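You operate a simulated robot arm through the tools that you are given. There is no shell and no other tool. Be economical: measure what you need, move in short steps, check, and stop when the job is done.

Carry out the task below with a simulated robot arm. There is one attempt and no reset: what you move stays moved.

JOB
Change the belt for the size named on the drive box and tension it into the green.
Fine: red knob loose and star knob fully loose before the change; old belt on the clear part of the bench; red knob tight at the end.

It is judged by the outcome, as a careful person would: the job done as asked, and still so three seconds after it is handed in. It fails if anything else is knocked over, pushed out of place, dropped, spilled or broken.

ROBOT AND FRAMES
A 6-joint arm with a four-finger gripper, fixed in place. Base frame: the origin is at the foot of the arm, x ahead of it, y to its left, z up. Units: mm, rad, N and s.
With the tool pointing down near the work surface it reaches from about 520 to 900 mm from the base axis. Its first joint turns from -2.897 to 2.897 rad. Payload 3.43 kg.
Tool frame: the origin (TCP) lies between the finger pads and is the grasp point; the fingertips stand 30 mm ahead of it; z points along the fingers, y is the line along which they close. The gripper opens to 120 mm. The gripper's body begins 85 mm behind the TCP.
Orientation is that of the tool frame in the base frame, as [roll, pitch, yaw] about the fixed x, y, z axes, in that order (R = Rz(yaw) Ry(pitch) Rx(roll)). With the fingers straight down and closing along the base's y, the tool's x points along the base's -x, its y along +y and its z along -z.

CONTROLS
- The arm moves only by the tool nudge_tool. Its argument "plan" is a list of rows, each a list of 7 numbers: the closure, from 0 (fully open) to 1 (shut), then the shift along the base's x, y, z in units of 30 mm (1.0 is 30 mm), then the turn, a rotation vector about the base's x, y, z in units of 8 degrees (1.0 is 8 degrees). In form: [[jaw, dx, dy, dz, ax, ay, az], ...]. A call has 1 to 12 rows; each row shifts and turns the commanded pose from where the row before left it. A call with a number of a shift or a turn outside -1 to 1 is refused whole. Rows are played at 5 a second. More than 50 mm and 0.15 rad between two rows, or a gripper value outside its range, and nothing of the call is played. A pose out of reach is approached as far as the arm can. The call stops where the force on the tool passes 40 N (or 10 N more than at its start, if that is more) or the arm is blocked; 0.2 s more then pass. The fingers move at their own pace and stop on an object; they squeeze with about 34 N. The grip force told is the motor's: it shows also when the fingers shut on nothing. Time passes only in rows, and 0.2 s behind the last, so rows that do not move let the fingers close. The reply holds the time, the measured pose of the TCP, the force on the tool along the base axes, the opening and the grip force, in the units named above and with some noise, with the torque about the TCP (base axes, N m) and any sound that the robot's microphone picked up.
- Cameras (640 x 400 px; columns grow to the right, rows downward): "scene" is fixed at [396.9, -650.4, 1677]; the picture's right is [0.65, 0.76, 0.00], its down [0.71, -0.60, -0.37] and it looks along [-0.28, 0.24, -0.93] (base axes); focal length 304 px, centre (320, 200). "wrist" rides on the gripper at [71, -17, -120] in the tool frame; the picture's right is [0.23, 0.97, 0.00], its down [-0.81, 0.19, -0.55] and it looks along [-0.54, 0.13, 0.83] (tool axes); focal length 275 px, centre (320, 200).
- capture(camera): a new picture of that camera. The clock stands still meanwhile.
- slide_trunk(by): slides the trunk up (or, below 0, down) by that many mm; the arm rides with it, the base frame stays. It gives what a move gives, with no picture.
- point_at(camera, pixels): there is no depth. For up to 12 entries [column, row, z] of the newest picture of that camera ("zoom" is the newest enlarged one), the place [x, y] in the base frame at which the ray of that pixel passes the height z, good to about 2 mm, but the place of the scene camera against the robot may be out by one fixed shift of up to 12 mm in any direction. The clock stands still meanwhile.
- enlarge(camera, box): a new picture of the part [left, top, right, bottom] of that camera's present view, enlarged. The clock stands still meanwhile.
- sign_off(): hands the job in; it is judged then, once.

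Go step by step. Measure first, check grasps and placings, and put right what went wrong. The budget is 80 turns and 38 pictures, counting those below and the enlarged ones. Unless the task says otherwise, let go and move clear before handing in, and close with one line.

The tools are called by a JSON object that holds its "name" and its "arguments". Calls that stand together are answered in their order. nudge_tool: Moves the arm, as the interface text tells. Its arguments: {"type":"object","properties":{"plan":{"type":"array","items":{"type":"array","items":{"type":"number"}}}},"required":["plan"]} The other tools are called the same way: slide_trunk (by) slides the trunk up or down; capture (camera) takes a picture; point_at (camera, pixels) gives the place at which the rays of pixels pass given heights; enlarge (camera, box) takes an enlarged picture of a part of a camera's view; sign_off () hands the job in.

At the start:

```text
t: 0.0
tcp_pos: [140.9, -445.1, 1257.9]
ee_rot: [3.141, 0.001, -3.141]
wrist_force: [0.9, -0.1, -0.1]
ft_torque: [0.02, 0.0, -0.02]
gripper_width: 120.1
finger_force: 0.1
trunk travel left (down, up): [-225.0, 315.0]
```

scene: 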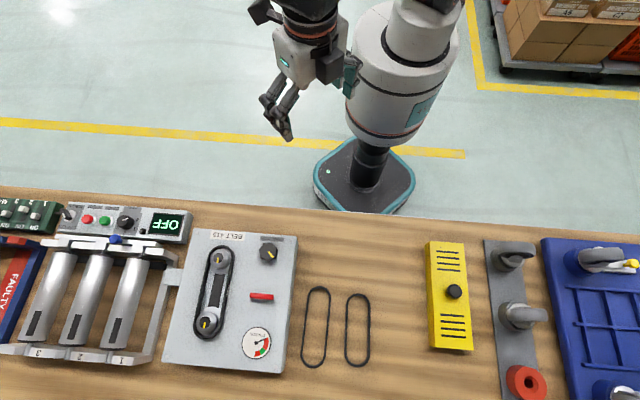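
wrist: 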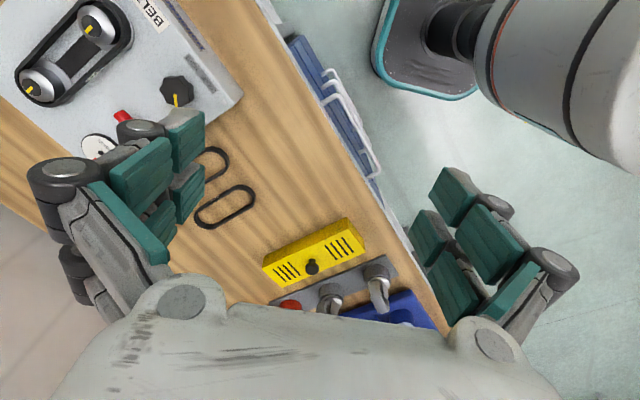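

The scene shows the drive box at about (165-298, 228-374) with the belt on two pulleys, a star knob at (268,252), a red knob at (262,296), a gauge at (256,343), and two spare belts at (316,327) and (357,330). I'll enlarge these first.

{"name": "enlarge", "arguments": {"camera": "scene", "box": [160, 220, 310, 380]}}

{"name": "enlarge", "arguments": {"camera": "scene", "box": [280, 270, 400, 380]}}

```text
2.50 times, centred on (235, 300) of scene
```

zoom: 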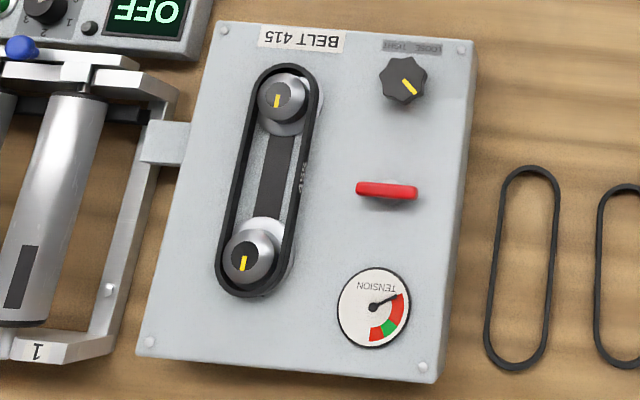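

```text
3.64 times, centred on (340, 325) of scene
```

zoom: 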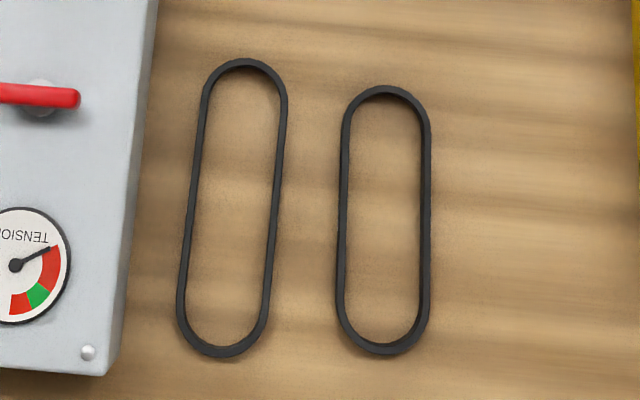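

The label reads "BELT 415". Next I need the bench height, so I'll triangulate between scene and wrist: the yellow box knob at scene (454,291) and wrist (312,267), and the right-hand belt ends.

{"name": "point_at", "arguments": {"camera": "scene", "pixels": [[454, 291, 800], [454, 291, 1000], [357, 294, 800], [357, 294, 1000], [357, 366, 800], [357, 366, 1000], [268, 252, 800], [268, 252, 1000]]}}

{"name": "point_at", "arguments": {"camera": "wrist", "pixels": [[312, 267, 800], [312, 267, 1000], [254, 188, 800], [254, 188, 1000], [196, 222, 800], [196, 222, 1000], [177, 90, 800], [177, 90, 1000]]}}

```text
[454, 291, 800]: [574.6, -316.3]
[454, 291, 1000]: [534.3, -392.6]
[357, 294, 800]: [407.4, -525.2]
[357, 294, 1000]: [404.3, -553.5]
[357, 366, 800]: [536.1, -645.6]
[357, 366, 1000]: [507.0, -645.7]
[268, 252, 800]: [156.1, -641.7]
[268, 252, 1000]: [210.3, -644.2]
```

```text
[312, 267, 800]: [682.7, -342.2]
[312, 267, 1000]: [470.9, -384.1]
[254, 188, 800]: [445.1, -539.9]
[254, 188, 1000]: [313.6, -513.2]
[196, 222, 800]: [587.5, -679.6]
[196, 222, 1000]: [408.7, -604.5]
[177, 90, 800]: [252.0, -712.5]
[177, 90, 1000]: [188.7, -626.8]
```

Triangulation puts the bench at about z≈860 and the star knob top at about z≈960. I'll move the wrist camera closer to the drive box.

{"name": "nudge_tool", "arguments": {"plan": [[0, -0.3, -1, -0.2, 0, 0, 0], [0, -0.3, -1, -0.2, 0, 0, 0], [0, -0.3, -1, -0.2, 0, 0, 0], [0, -0.3, -1, -0.2, 0, 0, 0], [0, -0.3, -1, -0.2, 0, 0, 0], [0, -0.3, -1, -0.2, 0, 0, 0], [0, -0.3, -1, -0.2, 0, 0, 0], [0, -0.3, -1, -0.2, 0, 0, 0], [0, 0, -1, -0.2, 0, 0, 0]]}}

{"name": "capture", "arguments": {"camera": "wrist"}}

```text
t: 2.0
tcp_pos: [69.4, -717.6, 1203.0]
ee_rot: [3.141, -0.001, -3.14]
wrist_force: [-0.1, -0.6, -0.6]
ft_torque: [-0.02, -0.03, 0.02]
gripper_width: 119.7
finger_force: 0.2
trunk travel left (down, up): [-225.0, 315.0]
```

```text
33 pictures are left
```

wrist: 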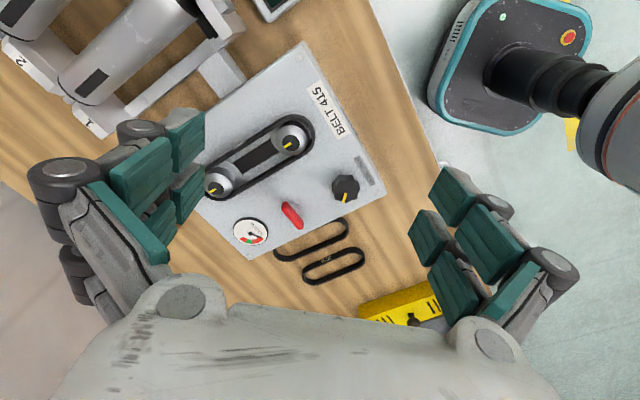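

{"name": "enlarge", "arguments": {"camera": "wrist", "box": [200, 90, 390, 260]}}

{"name": "enlarge", "arguments": {"camera": "wrist", "box": [260, 205, 380, 295]}}

{"name": "point_at", "arguments": {"camera": "wrist", "pixels": [[345, 182, 900], [345, 182, 1000], [290, 140, 900], [290, 140, 1000], [219, 182, 900], [219, 182, 1000], [291, 214, 900], [291, 214, 1000], [304, 42, 860], [304, 42, 960], [386, 193, 860], [386, 193, 960]]}}

{"name": "point_at", "arguments": {"camera": "scene", "pixels": [[268, 252, 900], [268, 252, 1000], [218, 260, 900], [218, 260, 1000], [208, 324, 900], [208, 324, 1000], [262, 296, 900], [262, 296, 1000], [196, 229, 860], [196, 229, 960], [297, 236, 860], [297, 236, 960]]}}

```text
2.35 times, centred on (295, 175) of wrist
```

zoom: 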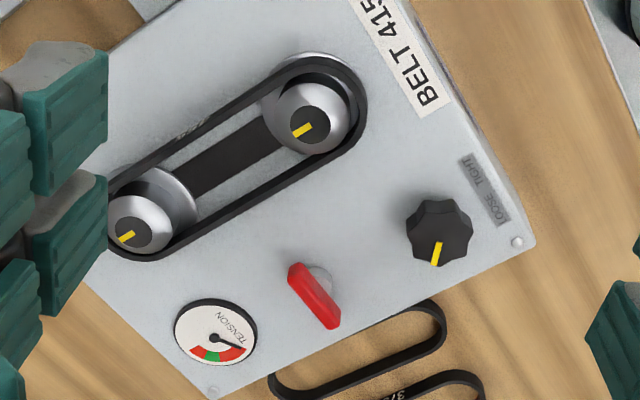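

```text
4.44 times, centred on (320, 250) of wrist
```

zoom: 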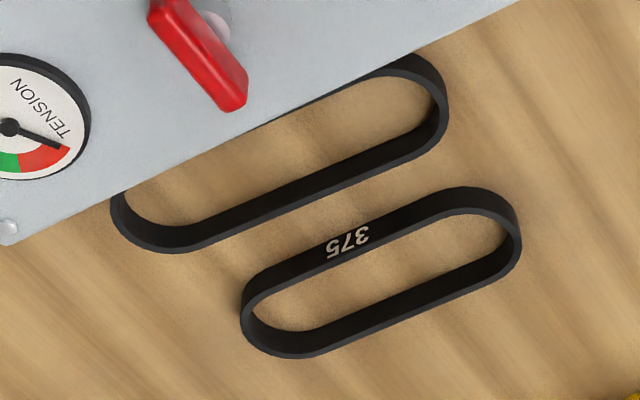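

```text
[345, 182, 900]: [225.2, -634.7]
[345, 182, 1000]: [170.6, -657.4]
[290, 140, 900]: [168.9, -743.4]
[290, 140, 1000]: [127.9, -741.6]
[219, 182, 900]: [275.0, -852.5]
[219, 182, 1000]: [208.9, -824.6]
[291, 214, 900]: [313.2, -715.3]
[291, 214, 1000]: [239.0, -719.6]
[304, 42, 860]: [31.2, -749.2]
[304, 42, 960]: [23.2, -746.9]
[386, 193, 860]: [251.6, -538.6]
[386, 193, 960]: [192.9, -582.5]
```

```text
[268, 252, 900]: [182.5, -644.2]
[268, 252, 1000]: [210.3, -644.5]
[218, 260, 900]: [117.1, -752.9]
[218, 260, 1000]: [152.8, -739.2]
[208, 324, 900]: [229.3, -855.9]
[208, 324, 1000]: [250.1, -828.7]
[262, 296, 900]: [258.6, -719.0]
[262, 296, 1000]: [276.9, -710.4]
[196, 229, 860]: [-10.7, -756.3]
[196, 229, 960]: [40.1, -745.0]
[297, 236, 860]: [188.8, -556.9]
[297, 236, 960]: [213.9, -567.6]
```

Triangulated positions:

| Item | Position |
|---|---|
| Star knob | (197,-646,952) |
| Red knob | (269,-716,959) |
| Pulleys | (141,-742) and (240,-840) |
| Box top | z≈932 |

The spare nearest the yellow box reads 375, so the other, longer one should be the 415. I'll go closer, turning the tool to align with the box.

{"name": "nudge_tool", "arguments": {"plan": [[0, 0.51, 0.28, -0.79, 0, 0, -0.94], [0, 0.51, 0.28, -0.79, 0, 0, -0.94], [0, 0.51, 0.28, -0.79, 0, 0, -0.94], [0, 0.51, 0.28, -0.79, 0, 0, -0.94], [0, 0.51, 0.28, -0.79, 0, 0, -0.94], [0, 0.51, 0.28, -0.79, 0, 0, -0.94]]}}

{"name": "capture", "arguments": {"camera": "wrist"}}

```text
t: 3.4
tcp_pos: [160.5, -663.7, 1061.5]
ee_rot: [-3.141, 0.002, 2.35]
wrist_force: [0.7, -0.6, -0.3]
ft_torque: [0.0, -0.03, -0.03]
gripper_width: 119.8
finger_force: 0.1
trunk travel left (down, up): [-225.0, 315.0]
```

```text
30 pictures are left
```

wrist: 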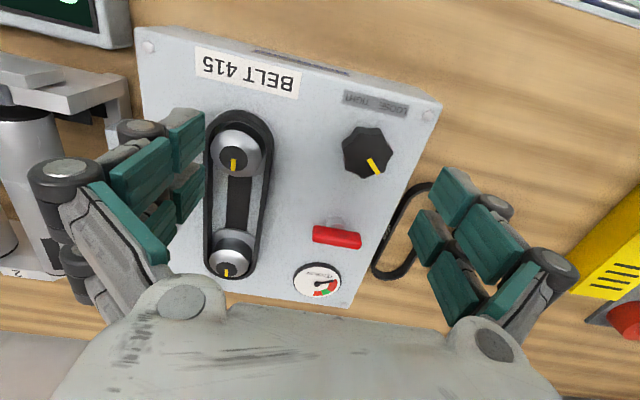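

{"name": "enlarge", "arguments": {"camera": "wrist", "box": [270, 80, 450, 200]}}

{"name": "enlarge", "arguments": {"camera": "wrist", "box": [190, 190, 390, 310]}}

{"name": "point_at", "arguments": {"camera": "wrist", "pixels": [[367, 152, 950], [367, 152, 960], [338, 238, 960], [338, 238, 950], [238, 155, 960], [231, 262, 960]]}}

```text
3.33 times, centred on (360, 140) of wrist
```

zoom: 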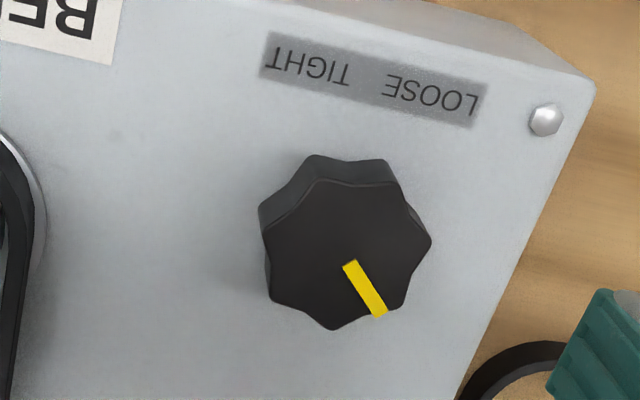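

```text
3.20 times, centred on (290, 250) of wrist
```

zoom: 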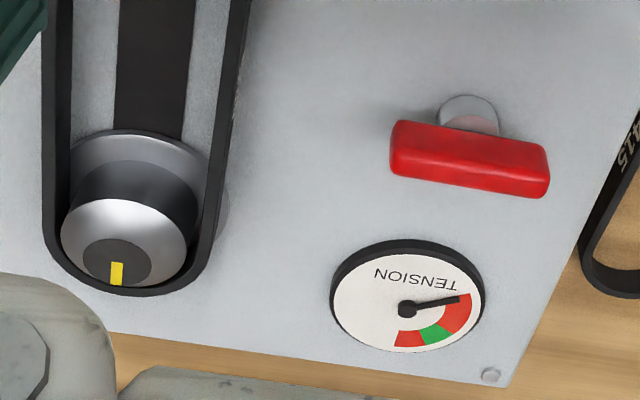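

```text
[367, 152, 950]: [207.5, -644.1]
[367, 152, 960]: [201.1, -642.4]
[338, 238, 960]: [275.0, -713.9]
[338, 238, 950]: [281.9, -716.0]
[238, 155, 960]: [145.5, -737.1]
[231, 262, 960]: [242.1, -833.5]
```

The left spare shows "…15" in the zoom, so it is the 415. LOOSE is anticlockwise on the star knob, and the gauge needle sits at the slack end. I'll turn the tool 90° for the red bar handle, which also gives a second view for triangulation.

{"name": "nudge_tool", "arguments": {"plan": [[0.3, 0.1, -0.26, 0, 0, 0, 0.9375], [0.3, 0.1, -0.26, 0, 0, 0, 0.9375], [0.3, 0.1, -0.26, 0, 0, 0, 0.9375], [0.3, 0.1, -0.26, 0, 0, 0, 0.9375], [0.3, 0.1, -0.26, 0, 0, 0, 0.9375], [0.3, 0.1, -0.26, 0, 0, 0, 0.9375], [0.3, 0.1, -0.26, 0, 0, 0, 0.9375], [0.3, 0.1, -0.26, 0, 0, 0, 0.9375], [0.3, 0.1, -0.26, 0, 0, 0, 0.9375], [0.3, 0.1, -0.26, 0, 0, 0, 0.9375], [0.3, 0.1, -0.26, 0, 0, 0, 0.9375], [0.3, 0.1, -0.26, 0, 0, 0, 0.9375]]}}

{"name": "capture", "arguments": {"camera": "wrist"}}

```text
t: 6.0
tcp_pos: [197.0, -759.2, 1060.4]
ee_rot: [3.141, 0.001, -2.356]
wrist_force: [0.0, -1.3, 0.1]
ft_torque: [0.02, -0.04, 0.01]
gripper_width: 84.0
finger_force: 0.1
trunk travel left (down, up): [-225.0, 315.0]
```

```text
27 pictures are left
```

wrist: 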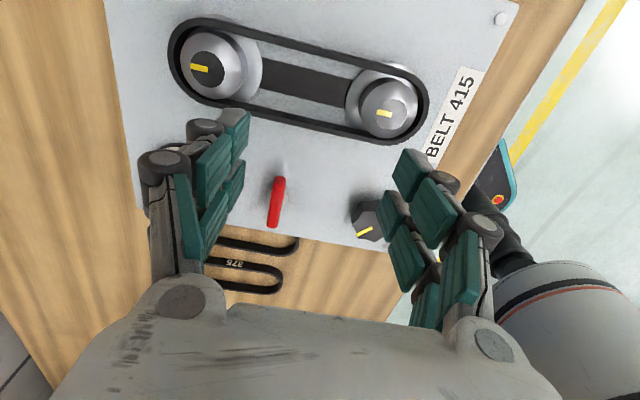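

{"name": "point_at", "arguments": {"camera": "wrist", "pixels": [[276, 202, 945], [276, 202, 960], [367, 222, 945], [367, 222, 960], [208, 68, 950], [208, 68, 970], [386, 105, 950], [386, 105, 970], [282, 180, 950], [273, 226, 950]]}}

{"name": "enlarge", "arguments": {"camera": "wrist", "box": [240, 150, 400, 250]}}

```text
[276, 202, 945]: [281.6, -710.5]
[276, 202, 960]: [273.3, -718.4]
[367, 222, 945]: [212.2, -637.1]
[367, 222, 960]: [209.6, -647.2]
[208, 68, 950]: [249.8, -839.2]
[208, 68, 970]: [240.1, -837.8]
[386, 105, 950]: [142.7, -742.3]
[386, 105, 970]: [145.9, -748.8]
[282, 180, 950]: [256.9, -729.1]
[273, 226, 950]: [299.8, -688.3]
```

```text
4.00 times, centred on (320, 200) of wrist
```

zoom: 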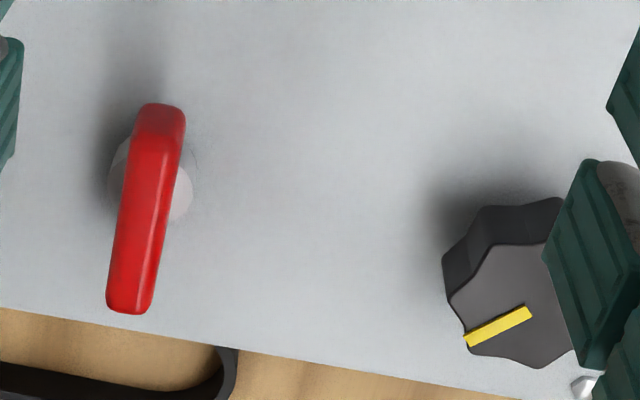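

Intersecting the two wrist views puts the red bar at (277,-715), top z≈954, lying along (0.72,0.69), and the star knob at about (209,-642,956). I'll move over the red bar and lower the open fingers around it.

{"name": "nudge_tool", "arguments": {"plan": [[0.3, 0.9, 0.49, -0.5, 0, 0, 0], [0.3, 0.9, 0.49, -0.5, 0, 0, 0], [0.3, 0.87, 0.49, -0.5, 0, 0, 0], [0.3, 0, 0, -0.8, 0, 0, 0], [0.3, 0, 0, -0.7, 0, 0, 0]]}}

{"name": "capture", "arguments": {"camera": "wrist"}}

```text
t: 7.2
tcp_pos: [278.3, -715.7, 969.4]
ee_rot: [3.142, 0.0, -2.358]
wrist_force: [-0.3, -0.5, 0.0]
ft_torque: [0.04, -0.02, 0.03]
gripper_width: 83.9
finger_force: 0.0
trunk travel left (down, up): [-225.0, 315.0]
```

```text
25 pictures are left
```

wrist: 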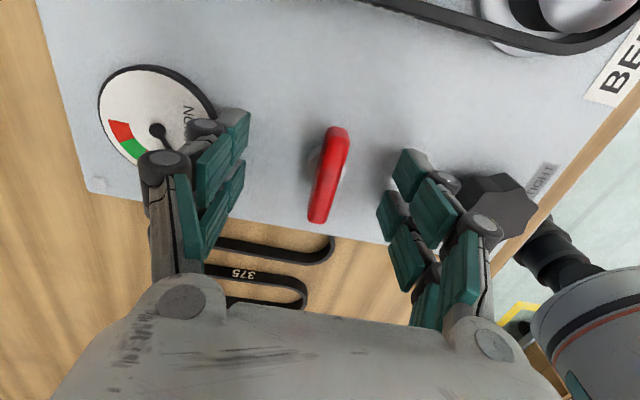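

{"name": "point_at", "arguments": {"camera": "wrist", "pixels": [[329, 174, 950], [335, 128, 950], [318, 220, 950], [312, 160, 934], [500, 200, 950]]}}

```text
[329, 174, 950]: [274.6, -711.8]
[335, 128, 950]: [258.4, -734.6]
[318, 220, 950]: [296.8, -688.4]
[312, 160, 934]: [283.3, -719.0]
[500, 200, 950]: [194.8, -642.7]
```

The bar ends sit at (258,-735) and (297,-688), so its centre is (277,-712) and the tool is on it. I'll lower 4 mm and close.

{"name": "nudge_tool", "arguments": {"plan": [[0.3, -0.03, 0.1, -0.13, 0, 0, 0], [1, 0, 0, 0, 0, 0, 0], [1, 0, 0, 0, 0, 0, 0], [1, 0, 0, 0, 0, 0, 0]]}}

```text
t: 8.2
tcp_pos: [277.7, -711.3, 965.8]
ee_rot: [-3.141, 0.0, -2.357]
wrist_force: [-1.2, 2.6, -1.1]
ft_torque: [-0.08, 0.17, 0.0]
gripper_width: 20.5
finger_force: 45.4
trunk travel left (down, up): [-225.0, 315.0]
```

Gripped (20.5 mm). Turning anticlockwise.

{"name": "nudge_tool", "arguments": {"plan": [[1, 0, 0, 0, 0, 0, 0.7], [1, 0, 0, 0, 0, 0, 0.7], [1, 0, 0, 0, 0, 0, 0.7], [1, 0, 0, 0, 0, 0, 0.7], [1, 0, 0, 0, 0, 0, 0.7]]}}

{"name": "capture", "arguments": {"camera": "wrist"}}

```text
t: 9.4
tcp_pos: [275.9, -712.3, 966.7]
ee_rot: [3.141, 0.002, -1.867]
wrist_force: [-6.2, 12.8, -25.5]
ft_torque: [0.52, 0.03, -0.05]
gripper_width: 20.8
finger_force: 45.2
trunk travel left (down, up): [-225.0, 315.0]
```

```text
24 pictures are left
```

wrist: 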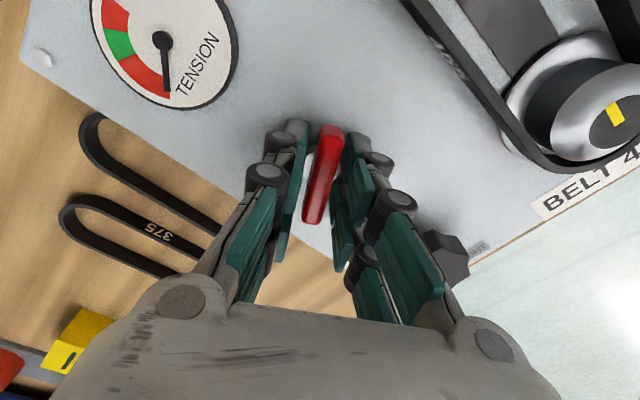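

The bar turned 28° with the fingers, but there's a 25 N vertical load. I'll ease down about 1 mm and keep turning.

{"name": "nudge_tool", "arguments": {"plan": [[1, 0.03, 0, -0.04, 0, 0, 0], [1, 0, 0, 0, 0, 0, 0.7], [1, 0, 0, 0, 0, 0, 0.7], [1, 0, 0, 0, 0, 0, 0.7]]}}

```text
t: 10.4
tcp_pos: [275.7, -712.8, 965.7]
ee_rot: [3.141, -0.001, -1.576]
wrist_force: [-15.2, 14.3, -18.3]
ft_torque: [0.67, 0.37, -0.06]
gripper_width: 20.6
finger_force: 45.2
trunk travel left (down, up): [-225.0, 315.0]
```

{"name": "nudge_tool", "arguments": {"plan": [[1, -0.06, 0.03, -0.03, 0, 0, 0], [1, 0, 0, 0, 0, 0, 0.7], [1, 0, 0, 0, 0, 0, 0.7], [1, 0, 0, 0, 0, 0, 0.7], [1, 0, 0, 0, 0, 0, 0.7]]}}

{"name": "capture", "arguments": {"camera": "wrist"}}

```text
t: 11.3
tcp_pos: [276.0, -711.8, 966.6]
ee_rot: [3.128, -0.009, -1.371]
wrist_force: [-9.3, -7.1, 6.0]
ft_torque: [-0.02, 0.57, -0.03]
gripper_width: 20.5
finger_force: 45.4
out of reach, approached as far as the arm can: row 4
trunk travel left (down, up): [-225.0, 315.0]
stopped in row 4: the force on the tool passed its limit at 50 N (the readings are from after the stop); the commanded pose is now the measured one
```

```text
23 pictures are left
```

wrist: 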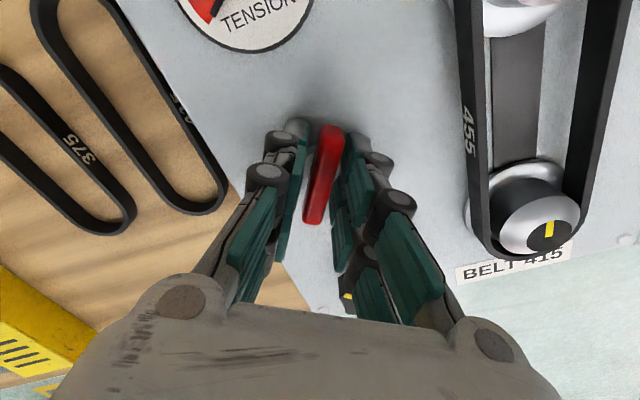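

The wrist limit stopped it at yaw −1.37, with the bar turned about 56°. The old belt reads 455. I'll release, lift, unwind the wrist by 180° and regrip.

{"name": "nudge_tool", "arguments": {"plan": [[0.4, 0, 0, 0, 0, 0, 0], [0.4, 0, 0, 0, 0, 0, 0], [0.4, 0, 0, 0.9, 0, 0, 0], [0.4, 0, 0, 0.9, 0, 0, -0.99], [0.4, 0, 0, 0, 0, 0, -0.99], [0.4, 0, 0, 0, 0, 0, -0.99], [0.4, 0, 0, 0, 0, 0, -0.99], [0.4, 0, 0, 0, 0, 0, -0.99], [0.4, 0, 0, 0, 0, 0, -0.99], [0.4, 0, 0, 0, 0, 0, -0.99], [0.4, 0, 0, 0, 0, 0, -0.99], [0.4, 0, 0, 0, 0, 0, -0.99]]}}

{"name": "nudge_tool", "arguments": {"plan": [[0.4, 0, 0, 0, 0, 0, -0.99], [0.4, 0, 0, 0, 0, 0, -0.99], [0.4, 0, 0, 0, 0, 0, -0.99], [0.4, 0, 0, 0, 0, 0, -0.99], [0.4, 0, 0, 0, 0, 0, -0.99], [0.4, 0, 0, 0, 0, 0, -0.99], [0.4, 0, 0, 0, 0, 0, -0.99], [0.4, 0, 0, 0, 0, 0, -0.99], [0.4, 0, 0, 0, 0, 0, -0.99], [0.4, 0, 0, 0, 0, 0, -0.99], [0.4, 0, 0, 0, 0, 0, -0.99], [0.4, 0, 0, 0, 0, 0, -0.99]]}}

{"name": "capture", "arguments": {"camera": "wrist"}}

```text
t: 13.9
tcp_pos: [277.8, -710.9, 1018.2]
ee_rot: [3.132, -0.005, -2.616]
wrist_force: [0.2, 0.2, -0.2]
ft_torque: [-0.03, 0.01, 0.02]
gripper_width: 72.1
finger_force: 0.0
trunk travel left (down, up): [-225.0, 315.0]
```

```text
t: 16.5
tcp_pos: [277.2, -713.2, 1020.4]
ee_rot: [3.132, -0.005, 2.011]
wrist_force: [-0.5, 0.4, -0.3]
ft_torque: [0.02, -0.01, 0.01]
gripper_width: 72.1
finger_force: 0.1
trunk travel left (down, up): [-225.0, 315.0]
```

```text
22 pictures are left
```

wrist: 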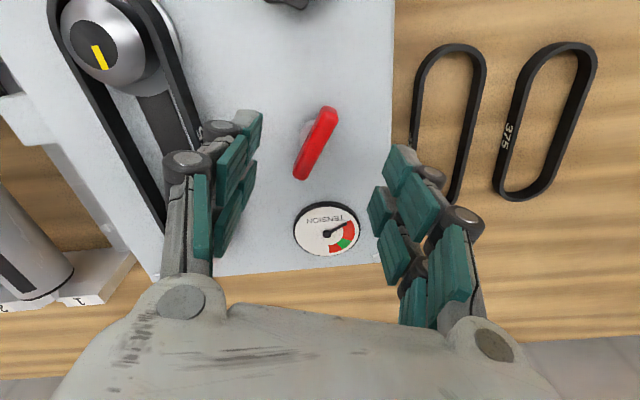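

{"name": "point_at", "arguments": {"camera": "wrist", "pixels": [[330, 112, 952], [301, 176, 952], [302, 130, 934]]}}

{"name": "nudge_tool", "arguments": {"plan": [[0.4, 0, 0, 0, 0, 0, -0.86], [0.4, 0, 0, 0, 0, 0, -0.86]]}}

```text
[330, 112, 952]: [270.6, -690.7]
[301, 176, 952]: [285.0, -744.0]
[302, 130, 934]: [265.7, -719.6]
```

```text
t: 17.1
tcp_pos: [278.1, -711.9, 1019.5]
ee_rot: [3.13, -0.004, 1.771]
wrist_force: [-1.1, -0.3, 0.3]
ft_torque: [-0.02, 0.02, 0.0]
gripper_width: 72.0
finger_force: 0.1
trunk travel left (down, up): [-225.0, 315.0]
```

{"name": "nudge_tool", "arguments": {"plan": [[0.4, 0, -0.1, -0.9, -0.016, 0.08, 0.2], [0.4, 0, 0, -0.9, 0, 0, 0], [1, 0, 0, 0, 0, 0, 0], [1, 0, 0, 0, 0, 0, 0], [1, 0, 0, 0, 0, 0, 0]]}}

{"name": "nudge_tool", "arguments": {"plan": [[1, 0, 0, 0, 0, 0, 0.7], [1, 0, 0, 0, 0, 0, 0.7], [1, 0, 0, 0, 0, 0, 0.7], [1, 0, 0, 0, 0, 0, 0.7]]}}

```text
t: 18.3
tcp_pos: [277.0, -715.4, 964.4]
ee_rot: [-3.14, -0.007, 1.798]
wrist_force: [-13.4, 5.7, -3.3]
ft_torque: [0.13, 0.46, 0.01]
gripper_width: 20.6
finger_force: 44.8
trunk travel left (down, up): [-225.0, 315.0]
```

```text
t: 19.3
tcp_pos: [276.4, -714.9, 964.4]
ee_rot: [-3.141, -0.006, 2.192]
wrist_force: [-17.8, 0.6, -5.3]
ft_torque: [0.2, 0.59, 0.02]
gripper_width: 20.3
finger_force: 45.5
trunk travel left (down, up): [-225.0, 315.0]
```

It keeps turning freely at about 78° total. Continuing, with a small x ease.

{"name": "nudge_tool", "arguments": {"plan": [[1, -0.05, 0, 0, 0, 0, 0.5], [1, 0, 0, 0, 0, 0, 0.7], [1, 0, 0, 0, 0, 0, 0.7], [1, 0, 0, 0, 0, 0, 0.7], [1, 0, 0, 0, 0, 0, 0.7]]}}

```text
t: 20.5
tcp_pos: [275.6, -716.6, 966.2]
ee_rot: [3.141, -0.005, 2.652]
wrist_force: [-7.4, -3.7, 0.6]
ft_torque: [-0.15, 0.02, -2.9]
gripper_width: 24.0
finger_force: 44.9
trunk travel left (down, up): [-225.0, 315.0]
```

Torque −2.9 N·m with the fingers beginning to slip means the red knob has hit its loose stop. I'll release, lift and look.

{"name": "nudge_tool", "arguments": {"plan": [[1, 0, 0, 0, 0, 0, -0.8], [0.4, 0, 0, 0, 0, 0, 0], [0.4, 0, 0, 0, 0, 0, 0], [0.4, 0, 0, 0.9, 0, 0, 0], [0.4, 0, 0, 0.9, 0, 0, 0], [0.4, -0.76, 0.56, 0.5, 0, 0, -0.99], [0.4, -0.76, 0.56, 0, 0, 0, -0.99], [0.4, -0.76, 0.56, 0, 0, 0, -0.99], [0.4, 0, 0.56, 0, 0, 0, -0.99], [0.4, 0, 0.2, 0, 0, 0, -0.99], [0.4, 0, 0, 0, 0, 0, -0.99], [0.4, 0, 0, 0, 0, 0, -0.99]]}}

{"name": "capture", "arguments": {"camera": "wrist"}}

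```text
t: 23.1
tcp_pos: [208.0, -641.8, 1034.8]
ee_rot: [-3.141, -0.006, 1.571]
wrist_force: [0.3, -0.1, 0.4]
ft_torque: [-0.02, 0.0, -0.02]
gripper_width: 72.2
finger_force: 0.1
trunk travel left (down, up): [-225.0, 315.0]
```

```text
21 pictures are left
```

wrist: 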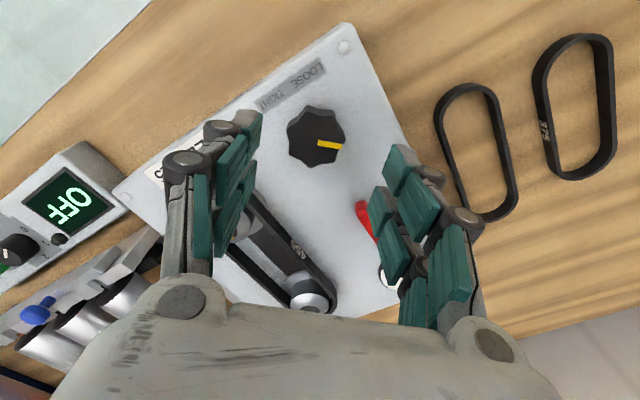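

{"name": "point_at", "arguments": {"camera": "wrist", "pixels": [[316, 137, 956], [290, 137, 950], [345, 140, 956], [318, 139, 948]]}}

{"name": "enlarge", "arguments": {"camera": "wrist", "box": [260, 90, 420, 190]}}

```text
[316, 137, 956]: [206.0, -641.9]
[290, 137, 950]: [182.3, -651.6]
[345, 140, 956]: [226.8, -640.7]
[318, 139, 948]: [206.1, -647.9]
```

```text
4.00 times, centred on (340, 140) of wrist
```

zoom: 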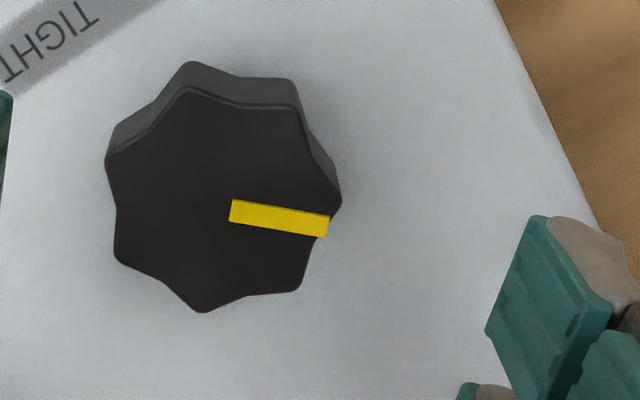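

The star knob's top centre is about (206,-643) and about 42 mm wide. I'll descend, grip, and turn anticlockwise.

{"name": "nudge_tool", "arguments": {"plan": [[0.4, -0.05, -0.03, -0.8, 0, 0, 0], [0.4, 0, 0, -0.8, 0, 0, 0], [0.4, 0, 0, -0.67, 0, 0, 0], [1, 0, 0, 0, 0, 0, 0], [1, 0, 0, 0, 0, 0, 0], [1, 0, 0, 0, 0, 0, 0]]}}

{"name": "nudge_tool", "arguments": {"plan": [[1, 0, 0, 0, 0, 0, 0.7], [1, 0, 0, 0, 0, 0, 0.7], [1, 0, 0, 0, 0, 0, 0.7], [1, 0, 0, 0, 0, 0, 0.7]]}}

```text
t: 24.5
tcp_pos: [205.2, -642.7, 965.5]
ee_rot: [-3.14, -0.007, 1.571]
wrist_force: [-8.4, 9.3, -11.9]
ft_torque: [-0.21, 0.15, -0.04]
gripper_width: 40.8
finger_force: 44.9
trunk travel left (down, up): [-225.0, 315.0]
```

```text
t: 25.5
tcp_pos: [205.1, -642.2, 965.2]
ee_rot: [-3.14, -0.008, 1.949]
wrist_force: [-6.6, 3.2, -9.5]
ft_torque: [-0.47, 0.05, 0.0]
gripper_width: 40.7
finger_force: 44.9
trunk travel left (down, up): [-225.0, 315.0]
stopped in row 4: the force on the tool passed its limit at 41 N (the readings are from after the stop); the commanded pose is now the measured one
```

It turned 21° with almost no torque, and the stop was a lateral force spike. The pose is now relaxed, so I'll continue.

{"name": "nudge_tool", "arguments": {"plan": [[1, 0, 0, 0, 0, 0, 0.7], [1, 0, 0, 0, 0, 0, 0.7], [1, 0, 0, 0, 0, 0, 0.7], [1, 0, 0, 0, 0, 0, 0.7], [1, 0, 0, 0, 0, 0, 0.7], [1, 0, 0, 0, 0, 0, 0.7]]}}

{"name": "capture", "arguments": {"camera": "wrist"}}

```text
t: 26.9
tcp_pos: [204.1, -642.0, 965.8]
ee_rot: [3.141, -0.005, 2.535]
wrist_force: [-14.6, 5.3, -22.5]
ft_torque: [0.12, 0.55, -0.04]
gripper_width: 40.7
finger_force: 45.2
trunk travel left (down, up): [-225.0, 315.0]
```

```text
19 pictures are left
```

wrist: 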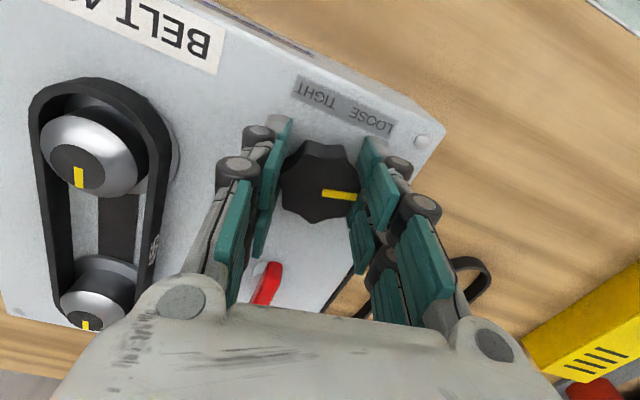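

The knob turns with the fingers (55° so far). Continuing anticlockwise.

{"name": "nudge_tool", "arguments": {"plan": [[1, -0.03, 0, -0.03, 0, 0, 0], [1, 0, 0, 0, 0, 0, 0.7], [1, 0, 0, 0, 0, 0, 0.7], [1, 0, 0, 0, 0, 0, 0.7], [1, 0, 0, 0, 0, 0, 0.7], [1, 0, 0, 0, 0, 0, 0.7], [1, 0, 0, 0, 0, 0, 0.7], [1, 0, 0, 0, 0, 0, 0.7]]}}

{"name": "nudge_tool", "arguments": {"plan": [[1, 0, 0, -0.02, 0, 0, 0.7], [1, 0, 0, 0, 0, 0, 0.7], [1, 0, 0, 0, 0, 0, 0.7], [1, 0, 0, 0, 0, 0, 0.7], [1, 0, 0, 0, 0, 0, 0.7], [1, 0, 0, 0, 0, 0, 0.7], [1, 0, 0, 0, 0, 0, 0.7], [1, 0, 0, 0, 0, 0, 0.7], [1, 0, 0, 0, 0, 0, 0.7]]}}

```text
t: 28.7
tcp_pos: [203.2, -643.0, 964.4]
ee_rot: [-3.137, -0.008, -3.064]
wrist_force: [-10.7, -26.8, 27.6]
ft_torque: [-0.57, -0.12, -0.06]
gripper_width: 41.1
finger_force: 45.0
trunk travel left (down, up): [-225.0, 315.0]
```

```text
t: 29.1
tcp_pos: [203.1, -643.2, 965.0]
ee_rot: [-3.137, -0.009, -2.98]
wrist_force: [-7.9, -7.3, 12.0]
ft_torque: [-0.42, 0.41, -0.03]
gripper_width: 40.7
finger_force: 44.9
trunk travel left (down, up): [-225.0, 315.0]
stopped in row 2: the force on the tool passed its limit at 52 N (the readings are from after the stop); the commanded pose is now the measured one
```

Side load is building from a small centring error. I'll open and regrip in place to relax it, then carry on.

{"name": "nudge_tool", "arguments": {"plan": [[0.5, 0, 0, 0, 0, 0, 0], [0.5, 0, 0, 0, 0, 0, 0], [1, 0, 0, 0.02, 0, 0, 0], [1, 0, 0, 0, 0, 0, 0], [1, 0, 0, 0, 0, 0, 0]]}}

{"name": "nudge_tool", "arguments": {"plan": [[1, 0, 0, 0, 0, 0, 0.7], [1, 0, 0, 0, 0, 0, 0.7], [1, 0, 0, 0, 0, 0, 0.7], [1, 0, 0, 0, 0, 0, 0.7], [1, 0, 0, 0, 0, 0, 0.7]]}}

{"name": "nudge_tool", "arguments": {"plan": [[1, 0, 0, 0, 0, 0, 0.7], [1, 0, 0, 0, 0, 0, 0.7], [1, 0, 0, 0, 0, 0, 0.7], [1, 0, 0, 0, 0, 0, 0.7], [1, 0, 0, 0, 0, 0, 0.7], [1, 0, 0, 0, 0, 0, 0.7]]}}

```text
t: 30.4
tcp_pos: [204.1, -643.2, 965.4]
ee_rot: [-3.139, -0.009, -2.981]
wrist_force: [-6.9, -4.3, -3.3]
ft_torque: [-0.28, 0.26, 0.01]
gripper_width: 40.6
finger_force: 45.4
trunk travel left (down, up): [-225.0, 315.0]
```

```text
t: 31.6
tcp_pos: [204.2, -643.6, 965.9]
ee_rot: [-3.139, -0.007, -2.49]
wrist_force: [-5.5, -11.6, 8.3]
ft_torque: [-0.33, 0.37, -0.03]
gripper_width: 40.4
finger_force: 44.7
trunk travel left (down, up): [-225.0, 315.0]
```

```text
t: 32.4
tcp_pos: [202.9, -646.0, 964.4]
ee_rot: [-3.136, -0.013, -2.221]
wrist_force: [-6.8, -12.4, 4.1]
ft_torque: [0.13, 0.55, -0.49]
gripper_width: 40.9
finger_force: 44.7
trunk travel left (down, up): [-225.0, 315.0]
stopped in row 4: the force on the tool passed its limit at 43 N (the readings are from after the stop); the commanded pose is now the measured one
```

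{"name": "nudge_tool", "arguments": {"plan": [[0.5, 0, 0, 0, 0, 0, 0], [0.5, 0, 0, 0, 0, 0, 0], [1, 0.04, 0.06, 0.02, 0, 0, 0], [1, 0, 0, 0, 0, 0, 0], [1, 0, 0, 0, 0, 0, 0]]}}

{"name": "nudge_tool", "arguments": {"plan": [[1, 0, 0, 0, 0, 0, 0.5], [1, 0, 0, 0, 0, 0, 0.5], [1, 0, 0, 0, 0, 0, 0.5]]}}

{"name": "capture", "arguments": {"camera": "wrist"}}

```text
t: 33.6
tcp_pos: [204.5, -643.2, 966.2]
ee_rot: [-3.137, -0.011, -2.221]
wrist_force: [-3.2, -10.3, -0.2]
ft_torque: [-0.84, 0.32, -0.01]
gripper_width: 40.4
finger_force: 44.9
trunk travel left (down, up): [-225.0, 315.0]
```

```text
t: 34.4
tcp_pos: [206.7, -641.2, 966.2]
ee_rot: [-3.137, -0.009, -2.01]
wrist_force: [1.9, 6.1, -6.8]
ft_torque: [0.28, -0.2, -1.02]
gripper_width: 40.8
finger_force: 44.8
trunk travel left (down, up): [-225.0, 315.0]
```

```text
18 pictures are left
```

wrist: 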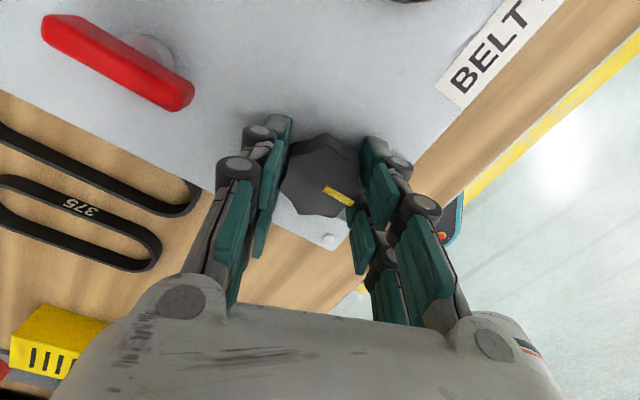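

Torque has risen to −1.0 and the pointer is slipping slightly against the fingers, so this looks like an end stop. One short confirming push.

{"name": "nudge_tool", "arguments": {"plan": [[1, 0, 0, 0, 0, 0, 0.5], [1, 0, 0, 0, 0, 0, 0.5]]}}

{"name": "enlarge", "arguments": {"camera": "wrist", "box": [240, 100, 440, 260]}}

```text
t: 35.0
tcp_pos: [205.7, -640.8, 966.7]
ee_rot: [-3.136, -0.008, -1.87]
wrist_force: [3.0, 22.6, -12.0]
ft_torque: [0.78, -0.06, -1.27]
gripper_width: 40.1
finger_force: 45.6
trunk travel left (down, up): [-225.0, 315.0]
```

```text
2.50 times, centred on (340, 180) of wrist
```

zoom: 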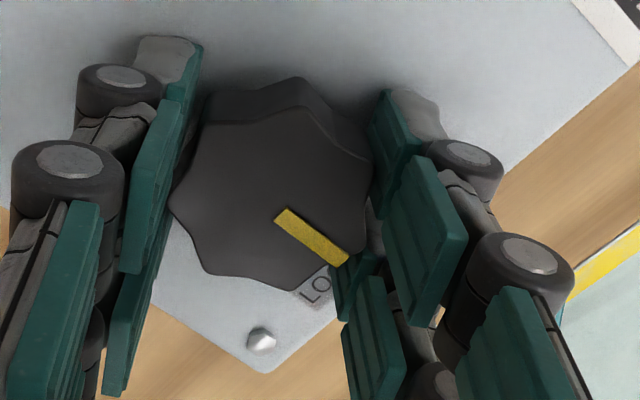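

The pointer stayed at LOOSE while the fingers slipped, so the star knob is fully loose. I'll release, lift, and go look at the pulleys and old belt.

{"name": "nudge_tool", "arguments": {"plan": [[0.4, 0, 0, 0, 0, 0, 0], [0.4, 0, 0, 0, 0, 0, 0], [0.4, 0, 0, 0.9, 0, 0, 0], [0.4, 0, 0, 0.9, 0, 0, 0], [0.4, -0.4, -0.5, 0.8, 0, 0, -0.99], [0.4, -0.4, -0.5, 0.6, 0, 0, -0.99], [0.4, -0.4, -0.5, 0, 0, 0, -0.99], [0.4, -0.4, -0.5, 0, 0, 0, -0.99], [0.4, -0.4, -0.5, 0, 0, 0, -0.99], [0.4, -0.4, -0.5, 0, 0, 0, -0.99], [0.4, -0.2, -0.5, 0, 0, 0, -0.99]]}}

{"name": "nudge_tool", "arguments": {"plan": [[0.2, 0, 0, 0, 0, 0, -0.99], [0.2, 0, 0, 0, 0, 0, -0.99], [0.2, 0, 0, 0, 0, 0, -0.99], [0.2, 0, 0, 0, 0, 0, -0.99], [0.2, 0, 0, 0, 0, 0, -0.99], [0.2, 0, 0, 0, 0, 0, -0.99], [0.2, 0, 0, 0, 0, 0, -0.99], [0.2, 0, 0, 0, 0, 0, -0.9]]}}

{"name": "capture", "arguments": {"camera": "wrist"}}

```text
t: 37.4
tcp_pos: [127.1, -748.6, 1062.3]
ee_rot: [-3.136, -0.01, -2.841]
wrist_force: [-0.1, -0.2, -0.2]
ft_torque: [0.05, -0.02, -0.01]
gripper_width: 72.1
finger_force: 0.1
trunk travel left (down, up): [-225.0, 315.0]
```

```text
t: 39.2
tcp_pos: [126.3, -747.3, 1062.0]
ee_rot: [-3.136, -0.011, 2.35]
wrist_force: [0.1, -0.4, -0.4]
ft_torque: [0.01, -0.03, 0.01]
gripper_width: 96.2
finger_force: 0.0
trunk travel left (down, up): [-225.0, 315.0]
```

```text
16 pictures are left
```

wrist: 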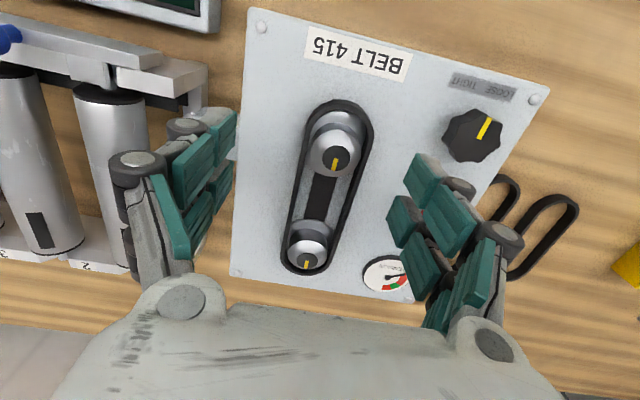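

{"name": "enlarge", "arguments": {"camera": "wrist", "box": [250, 80, 410, 290]}}

{"name": "point_at", "arguments": {"camera": "wrist", "pixels": [[336, 156, 968], [336, 156, 955], [307, 258, 968], [307, 258, 955], [357, 215, 950], [289, 195, 950], [345, 100, 945], [300, 275, 950]]}}

```text
1.90 times, centred on (330, 185) of wrist
```

zoom: 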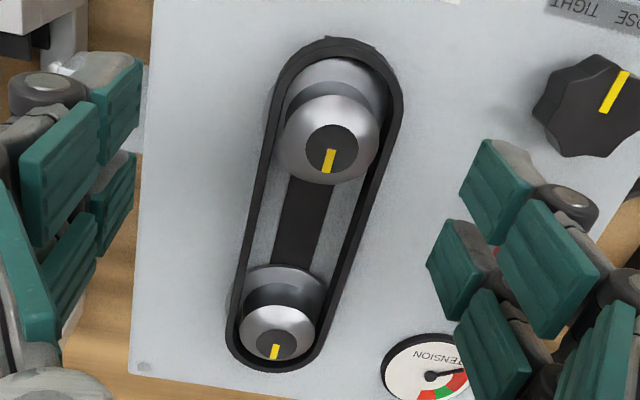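

```text
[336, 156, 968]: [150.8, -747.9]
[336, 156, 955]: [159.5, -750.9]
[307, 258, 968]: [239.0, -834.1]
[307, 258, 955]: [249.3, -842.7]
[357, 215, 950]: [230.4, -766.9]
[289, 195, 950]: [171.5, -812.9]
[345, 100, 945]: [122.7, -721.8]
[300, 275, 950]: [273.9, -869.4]
```

Pulley A has moved toward B, and both pulleys now sit about 123 mm apart with the belt slack. I'll straddle the belt mid-span, strands at about ±30 mm, and look before closing.

{"name": "nudge_tool", "arguments": {"plan": [[0.2, 0.78, -0.47, -0.5, -0.028, -0.084, 0], [0.2, 0.78, -0.47, -0.5, 0, 0, 0], [0.2, 0.77, -0.45, -0.5, 0, 0, 0], [0.2, 0, 0, -0.8, 0, 0, 0], [0.2, 0, 0, -0.88, 0, 0, 0]]}}

{"name": "capture", "arguments": {"camera": "wrist"}}

```text
t: 40.4
tcp_pos: [196.6, -788.8, 964.8]
ee_rot: [3.141, 0.001, 2.351]
wrist_force: [0.0, 0.0, 1.0]
ft_torque: [0.02, -0.04, -0.02]
gripper_width: 95.8
finger_force: 0.0
trunk travel left (down, up): [-225.0, 315.0]
```

```text
14 pictures are left
```

wrist: 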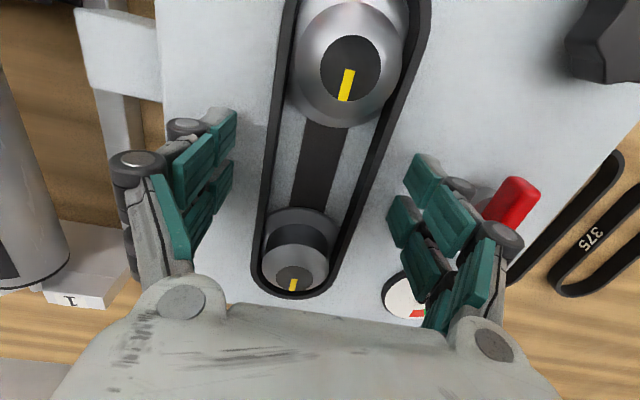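

The fingers straddle both strands cleanly. Closing.

{"name": "nudge_tool", "arguments": {"plan": [[0.6, 0, 0, 0, 0, 0, 0], [1, 0, 0, 0, 0, 0, 0], [1, 0, 0, 0, 0, 0, 0], [1, 0, 0, 0, 0, 0, 0]]}}

{"name": "capture", "arguments": {"camera": "wrist"}}

```text
t: 41.4
tcp_pos: [196.5, -789.0, 966.2]
ee_rot: [-3.14, -0.001, 2.353]
wrist_force: [-0.6, 0.8, 0.5]
ft_torque: [0.0, 0.01, -0.01]
gripper_width: 58.8
finger_force: 34.4
trunk travel left (down, up): [-225.0, 315.0]
```

```text
13 pictures are left
```

wrist: 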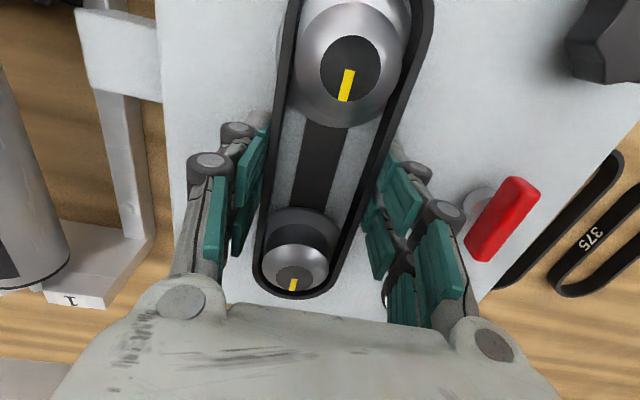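

The belt is held at 58.8 mm and behaves as a firm loop. Lifting straight up, slowly.

{"name": "nudge_tool", "arguments": {"plan": [[1, 0, 0, 0.25, 0, 0, 0], [1, 0, 0, 0.25, 0, 0, 0], [1, 0, 0, 0.4, 0, 0, 0], [1, 0, 0, 0.6, 0, 0, 0], [1, 0, 0, 0.8, 0, 0, 0], [1, 0, 0, 1, 0, 0, 0]]}}

{"name": "capture", "arguments": {"camera": "wrist"}}

```text
t: 42.8
tcp_pos: [197.0, -787.6, 1066.4]
ee_rot: [-3.141, -0.002, 2.352]
wrist_force: [0.7, 0.1, -0.2]
ft_torque: [-0.01, 0.0, -0.04]
gripper_width: 59.3
finger_force: 34.1
trunk travel left (down, up): [-225.0, 315.0]
```

```text
12 pictures are left
```

wrist: 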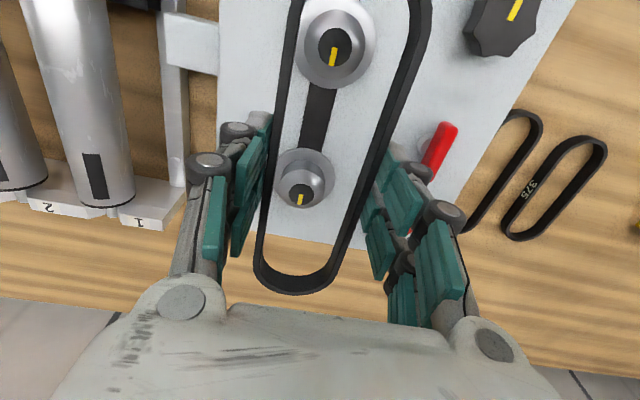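

The belt is off and held level. I'll locate the clear bench patch between the 375 belt and the yellow box, plus the 415 belt, using the scene and wrist.

{"name": "point_at", "arguments": {"camera": "scene", "pixels": [[399, 312, 862], [371, 330, 862], [428, 300, 862], [432, 350, 862], [357, 294, 865], [357, 366, 865], [319, 288, 865], [313, 366, 865], [424, 245, 862]]}}

{"name": "point_at", "arguments": {"camera": "wrist", "pixels": [[595, 137, 865], [510, 238, 865], [333, 47, 968], [303, 194, 968], [333, 47, 955], [303, 194, 955]]}}

```text
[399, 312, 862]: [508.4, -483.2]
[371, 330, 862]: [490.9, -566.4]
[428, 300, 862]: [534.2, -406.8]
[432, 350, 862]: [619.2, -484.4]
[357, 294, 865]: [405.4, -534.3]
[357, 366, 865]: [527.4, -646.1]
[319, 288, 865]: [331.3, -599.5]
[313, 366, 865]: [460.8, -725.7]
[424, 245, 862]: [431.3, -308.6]
```

```text
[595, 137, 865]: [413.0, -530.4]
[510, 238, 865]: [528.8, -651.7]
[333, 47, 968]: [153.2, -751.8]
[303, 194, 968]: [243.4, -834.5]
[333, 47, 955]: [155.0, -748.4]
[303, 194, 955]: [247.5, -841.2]
```

Scene and wrist agree to within about 8 mm. The clear patch centre is at about (515,-483), roughly 70 mm from each neighbour. Carrying the old belt there.

{"name": "nudge_tool", "arguments": {"plan": [[1, 0.965, 0.924, 0, 0, 0, 0], [1, 0.965, 0.924, 0, 0, 0, 0], [1, 0.965, 0.924, 0, 0, 0, 0], [1, 0.965, 0.924, 0, 0, 0, 0], [1, 0.965, 0.924, 0, 0, 0, 0], [1, 0.965, 0.924, 0, 0, 0, 0], [1, 0.965, 0.924, 0, 0, 0, 0], [1, 0.965, 0.924, 0, 0, 0, 0], [1, 0.965, 0.924, 0, 0, 0, 0], [1, 0.965, 0.924, 0, 0, 0, 0], [1, 0.965, 0.924, 0, 0, 0, 0]]}}

{"name": "nudge_tool", "arguments": {"plan": [[1, 0, 0, -0.9, 0, 0, 0], [1, 0, 0, -0.9, 0, 0, 0], [1, 0, 0, -0.9, 0, 0, 0], [1, 0, 0, -0.9, 0, 0, 0], [1, 0, 0, -0.8, 0, 0, 0], [1, 0, 0, -0.6, 0, 0, 0]]}}

{"name": "capture", "arguments": {"camera": "wrist"}}

```text
t: 45.2
tcp_pos: [515.6, -485.8, 1066.5]
ee_rot: [3.141, -0.002, 2.351]
wrist_force: [-0.3, 0.1, -0.4]
ft_torque: [-0.02, 0.03, 0.03]
gripper_width: 59.4
finger_force: 34.3
trunk travel left (down, up): [-225.0, 315.0]
```

```text
t: 46.6
tcp_pos: [514.8, -484.8, 914.6]
ee_rot: [3.141, 0.0, 2.351]
wrist_force: [0.7, 0.9, -0.3]
ft_torque: [0.0, -0.02, -0.02]
gripper_width: 59.2
finger_force: 34.7
trunk travel left (down, up): [-225.0, 315.0]
```

```text
11 pictures are left
```

wrist: 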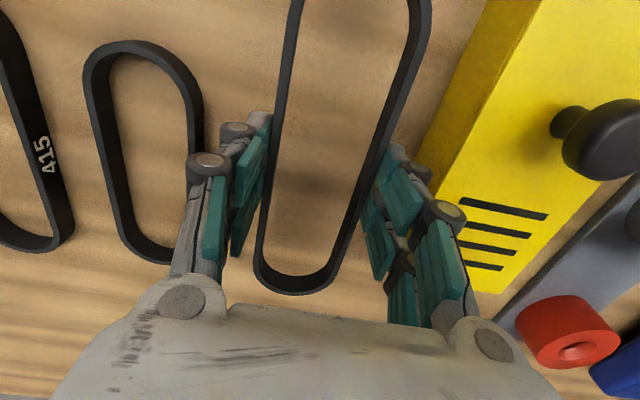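

Clear on both sides. Lowering to contact in small steps.

{"name": "nudge_tool", "arguments": {"plan": [[1, 0, 0, -0.27, 0, 0, 0], [1, 0, 0, -0.2, 0, 0, 0], [1, 0, 0, -0.13, 0, 0, 0]]}}

{"name": "nudge_tool", "arguments": {"plan": [[1, 0, 0, -0.1, 0, 0, 0]]}}

```text
t: 47.4
tcp_pos: [515.1, -484.6, 897.6]
ee_rot: [3.141, 0.001, 2.352]
wrist_force: [-0.5, -0.6, -0.6]
ft_torque: [-0.01, -0.02, 0.0]
gripper_width: 59.3
finger_force: 33.1
trunk travel left (down, up): [-225.0, 315.0]
```

```text
t: 47.8
tcp_pos: [515.7, -485.3, 894.5]
ee_rot: [-3.14, 0.001, 2.351]
wrist_force: [0.0, 0.1, -0.4]
ft_torque: [-0.03, -0.01, 0.02]
gripper_width: 59.3
finger_force: 34.1
trunk travel left (down, up): [-225.0, 315.0]
```

{"name": "nudge_tool", "arguments": {"plan": [[1, 0, 0, -0.1, 0, 0, 0], [1, 0, 0, 0, 0, 0, 0]]}}

{"name": "nudge_tool", "arguments": {"plan": [[1, 0, 0, -0.07, 0, 0, 0], [1, 0, 0, 0, 0, 0, 0]]}}

```text
t: 48.4
tcp_pos: [515.2, -485.1, 893.3]
ee_rot: [-3.14, 0.0, 2.351]
wrist_force: [0.3, -1.1, -0.9]
ft_torque: [-0.02, 0.02, -0.02]
gripper_width: 59.0
finger_force: 33.5
trunk travel left (down, up): [-225.0, 315.0]
```

```text
t: 49.0
tcp_pos: [514.7, -485.5, 889.6]
ee_rot: [-3.141, 0.0, 2.352]
wrist_force: [-0.1, 0.2, -0.3]
ft_torque: [-0.03, 0.0, -0.02]
gripper_width: 59.0
finger_force: 33.3
trunk travel left (down, up): [-225.0, 315.0]
```

{"name": "nudge_tool", "arguments": {"plan": [[1, 0, 0, -0.08, 0, 0, 0], [1, 0, 0, -0.08, 0, 0, 0]]}}

{"name": "nudge_tool", "arguments": {"plan": [[1, 0, 0, -0.06, 0, 0, 0], [1, 0, 0, -0.06, 0, 0, 0]]}}

```text
t: 49.5
tcp_pos: [514.4, -484.5, 888.1]
ee_rot: [3.142, 0.003, 2.351]
wrist_force: [-1.1, 1.3, 18.9]
ft_torque: [0.37, 0.08, 0.04]
gripper_width: 59.2
finger_force: 33.9
trunk travel left (down, up): [-225.0, 315.0]
stopped in row 2: the force on the tool passed its limit at 46 N (the readings are from after the stop); the commanded pose is now the measured one
```

```text
t: 50.0
tcp_pos: [513.9, -484.3, 887.5]
ee_rot: [3.141, 0.004, 2.351]
wrist_force: [-2.6, 4.1, 22.8]
ft_torque: [0.39, 0.21, 0.02]
gripper_width: 59.4
finger_force: 34.2
trunk travel left (down, up): [-225.0, 315.0]
stopped in row 2: the force on the tool passed its limit at 45 N (the readings are from after the stop); the commanded pose is now the measured one
```

Contact is at TCP z≈888, so the bench is at about 858. I'll raise 1 mm, release with a small opening, lift, and go over the 415 belt.

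{"name": "nudge_tool", "arguments": {"plan": [[1, 0, 0, 0.05, 0, 0, 0], [0.36, 0, 0, 0, 0, 0, 0], [0.36, 0, 0, 0, 0, 0, 0], [0.36, 0, 0, 0.5, 0, 0, 0], [0.36, 0, 0, 0.9, 0, 0, 0], [0.36, 0, 0, 1, 0, 0, 0], [0.2, 0, 0, 1, 0, 0, 0], [0.2, -0.93, -0.98, 0.9, 0, 0, 0], [0.2, -0.93, -0.98, 0, 0, 0, 0], [0.2, -0.93, -0.98, 0, 0, 0, 0], [0.2, -0.93, -0.98, 0, 0, 0, 0], [0.2, 0, -0.98, 0, 0, 0, 0]]}}

{"name": "capture", "arguments": {"camera": "wrist"}}

```text
t: 52.6
tcp_pos: [402.8, -634.0, 1016.4]
ee_rot: [-3.14, 0.003, 2.351]
wrist_force: [0.0, -0.3, 0.1]
ft_torque: [0.01, 0.01, 0.02]
gripper_width: 96.0
finger_force: 0.0
trunk travel left (down, up): [-225.0, 315.0]
```

```text
10 pictures are left
```

wrist: 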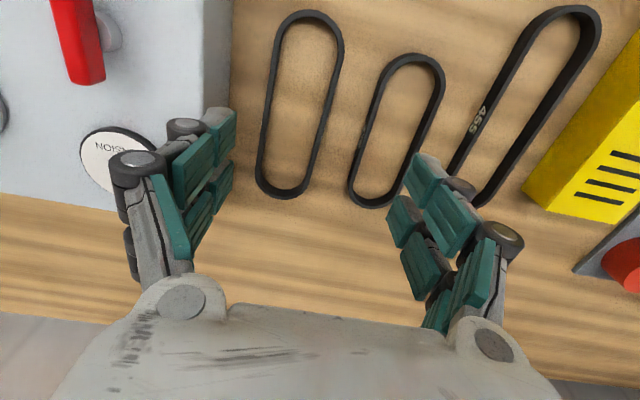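

The old 455 belt lies flat on the clear bench. Now measuring the 415 belt's ends and strands at about z≈868.

{"name": "point_at", "arguments": {"camera": "wrist", "pixels": [[312, 10, 868], [280, 198, 868], [264, 110, 868], [332, 95, 868], [274, 45, 868], [343, 45, 868], [257, 165, 868], [316, 155, 868], [405, 54, 868], [375, 207, 868]]}}

```text
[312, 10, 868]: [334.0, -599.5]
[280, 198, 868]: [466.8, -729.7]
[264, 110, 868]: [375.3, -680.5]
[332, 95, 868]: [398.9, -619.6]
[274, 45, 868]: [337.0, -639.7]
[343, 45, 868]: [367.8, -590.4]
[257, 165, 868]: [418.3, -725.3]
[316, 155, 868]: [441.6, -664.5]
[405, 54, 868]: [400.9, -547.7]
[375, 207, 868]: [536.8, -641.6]
```

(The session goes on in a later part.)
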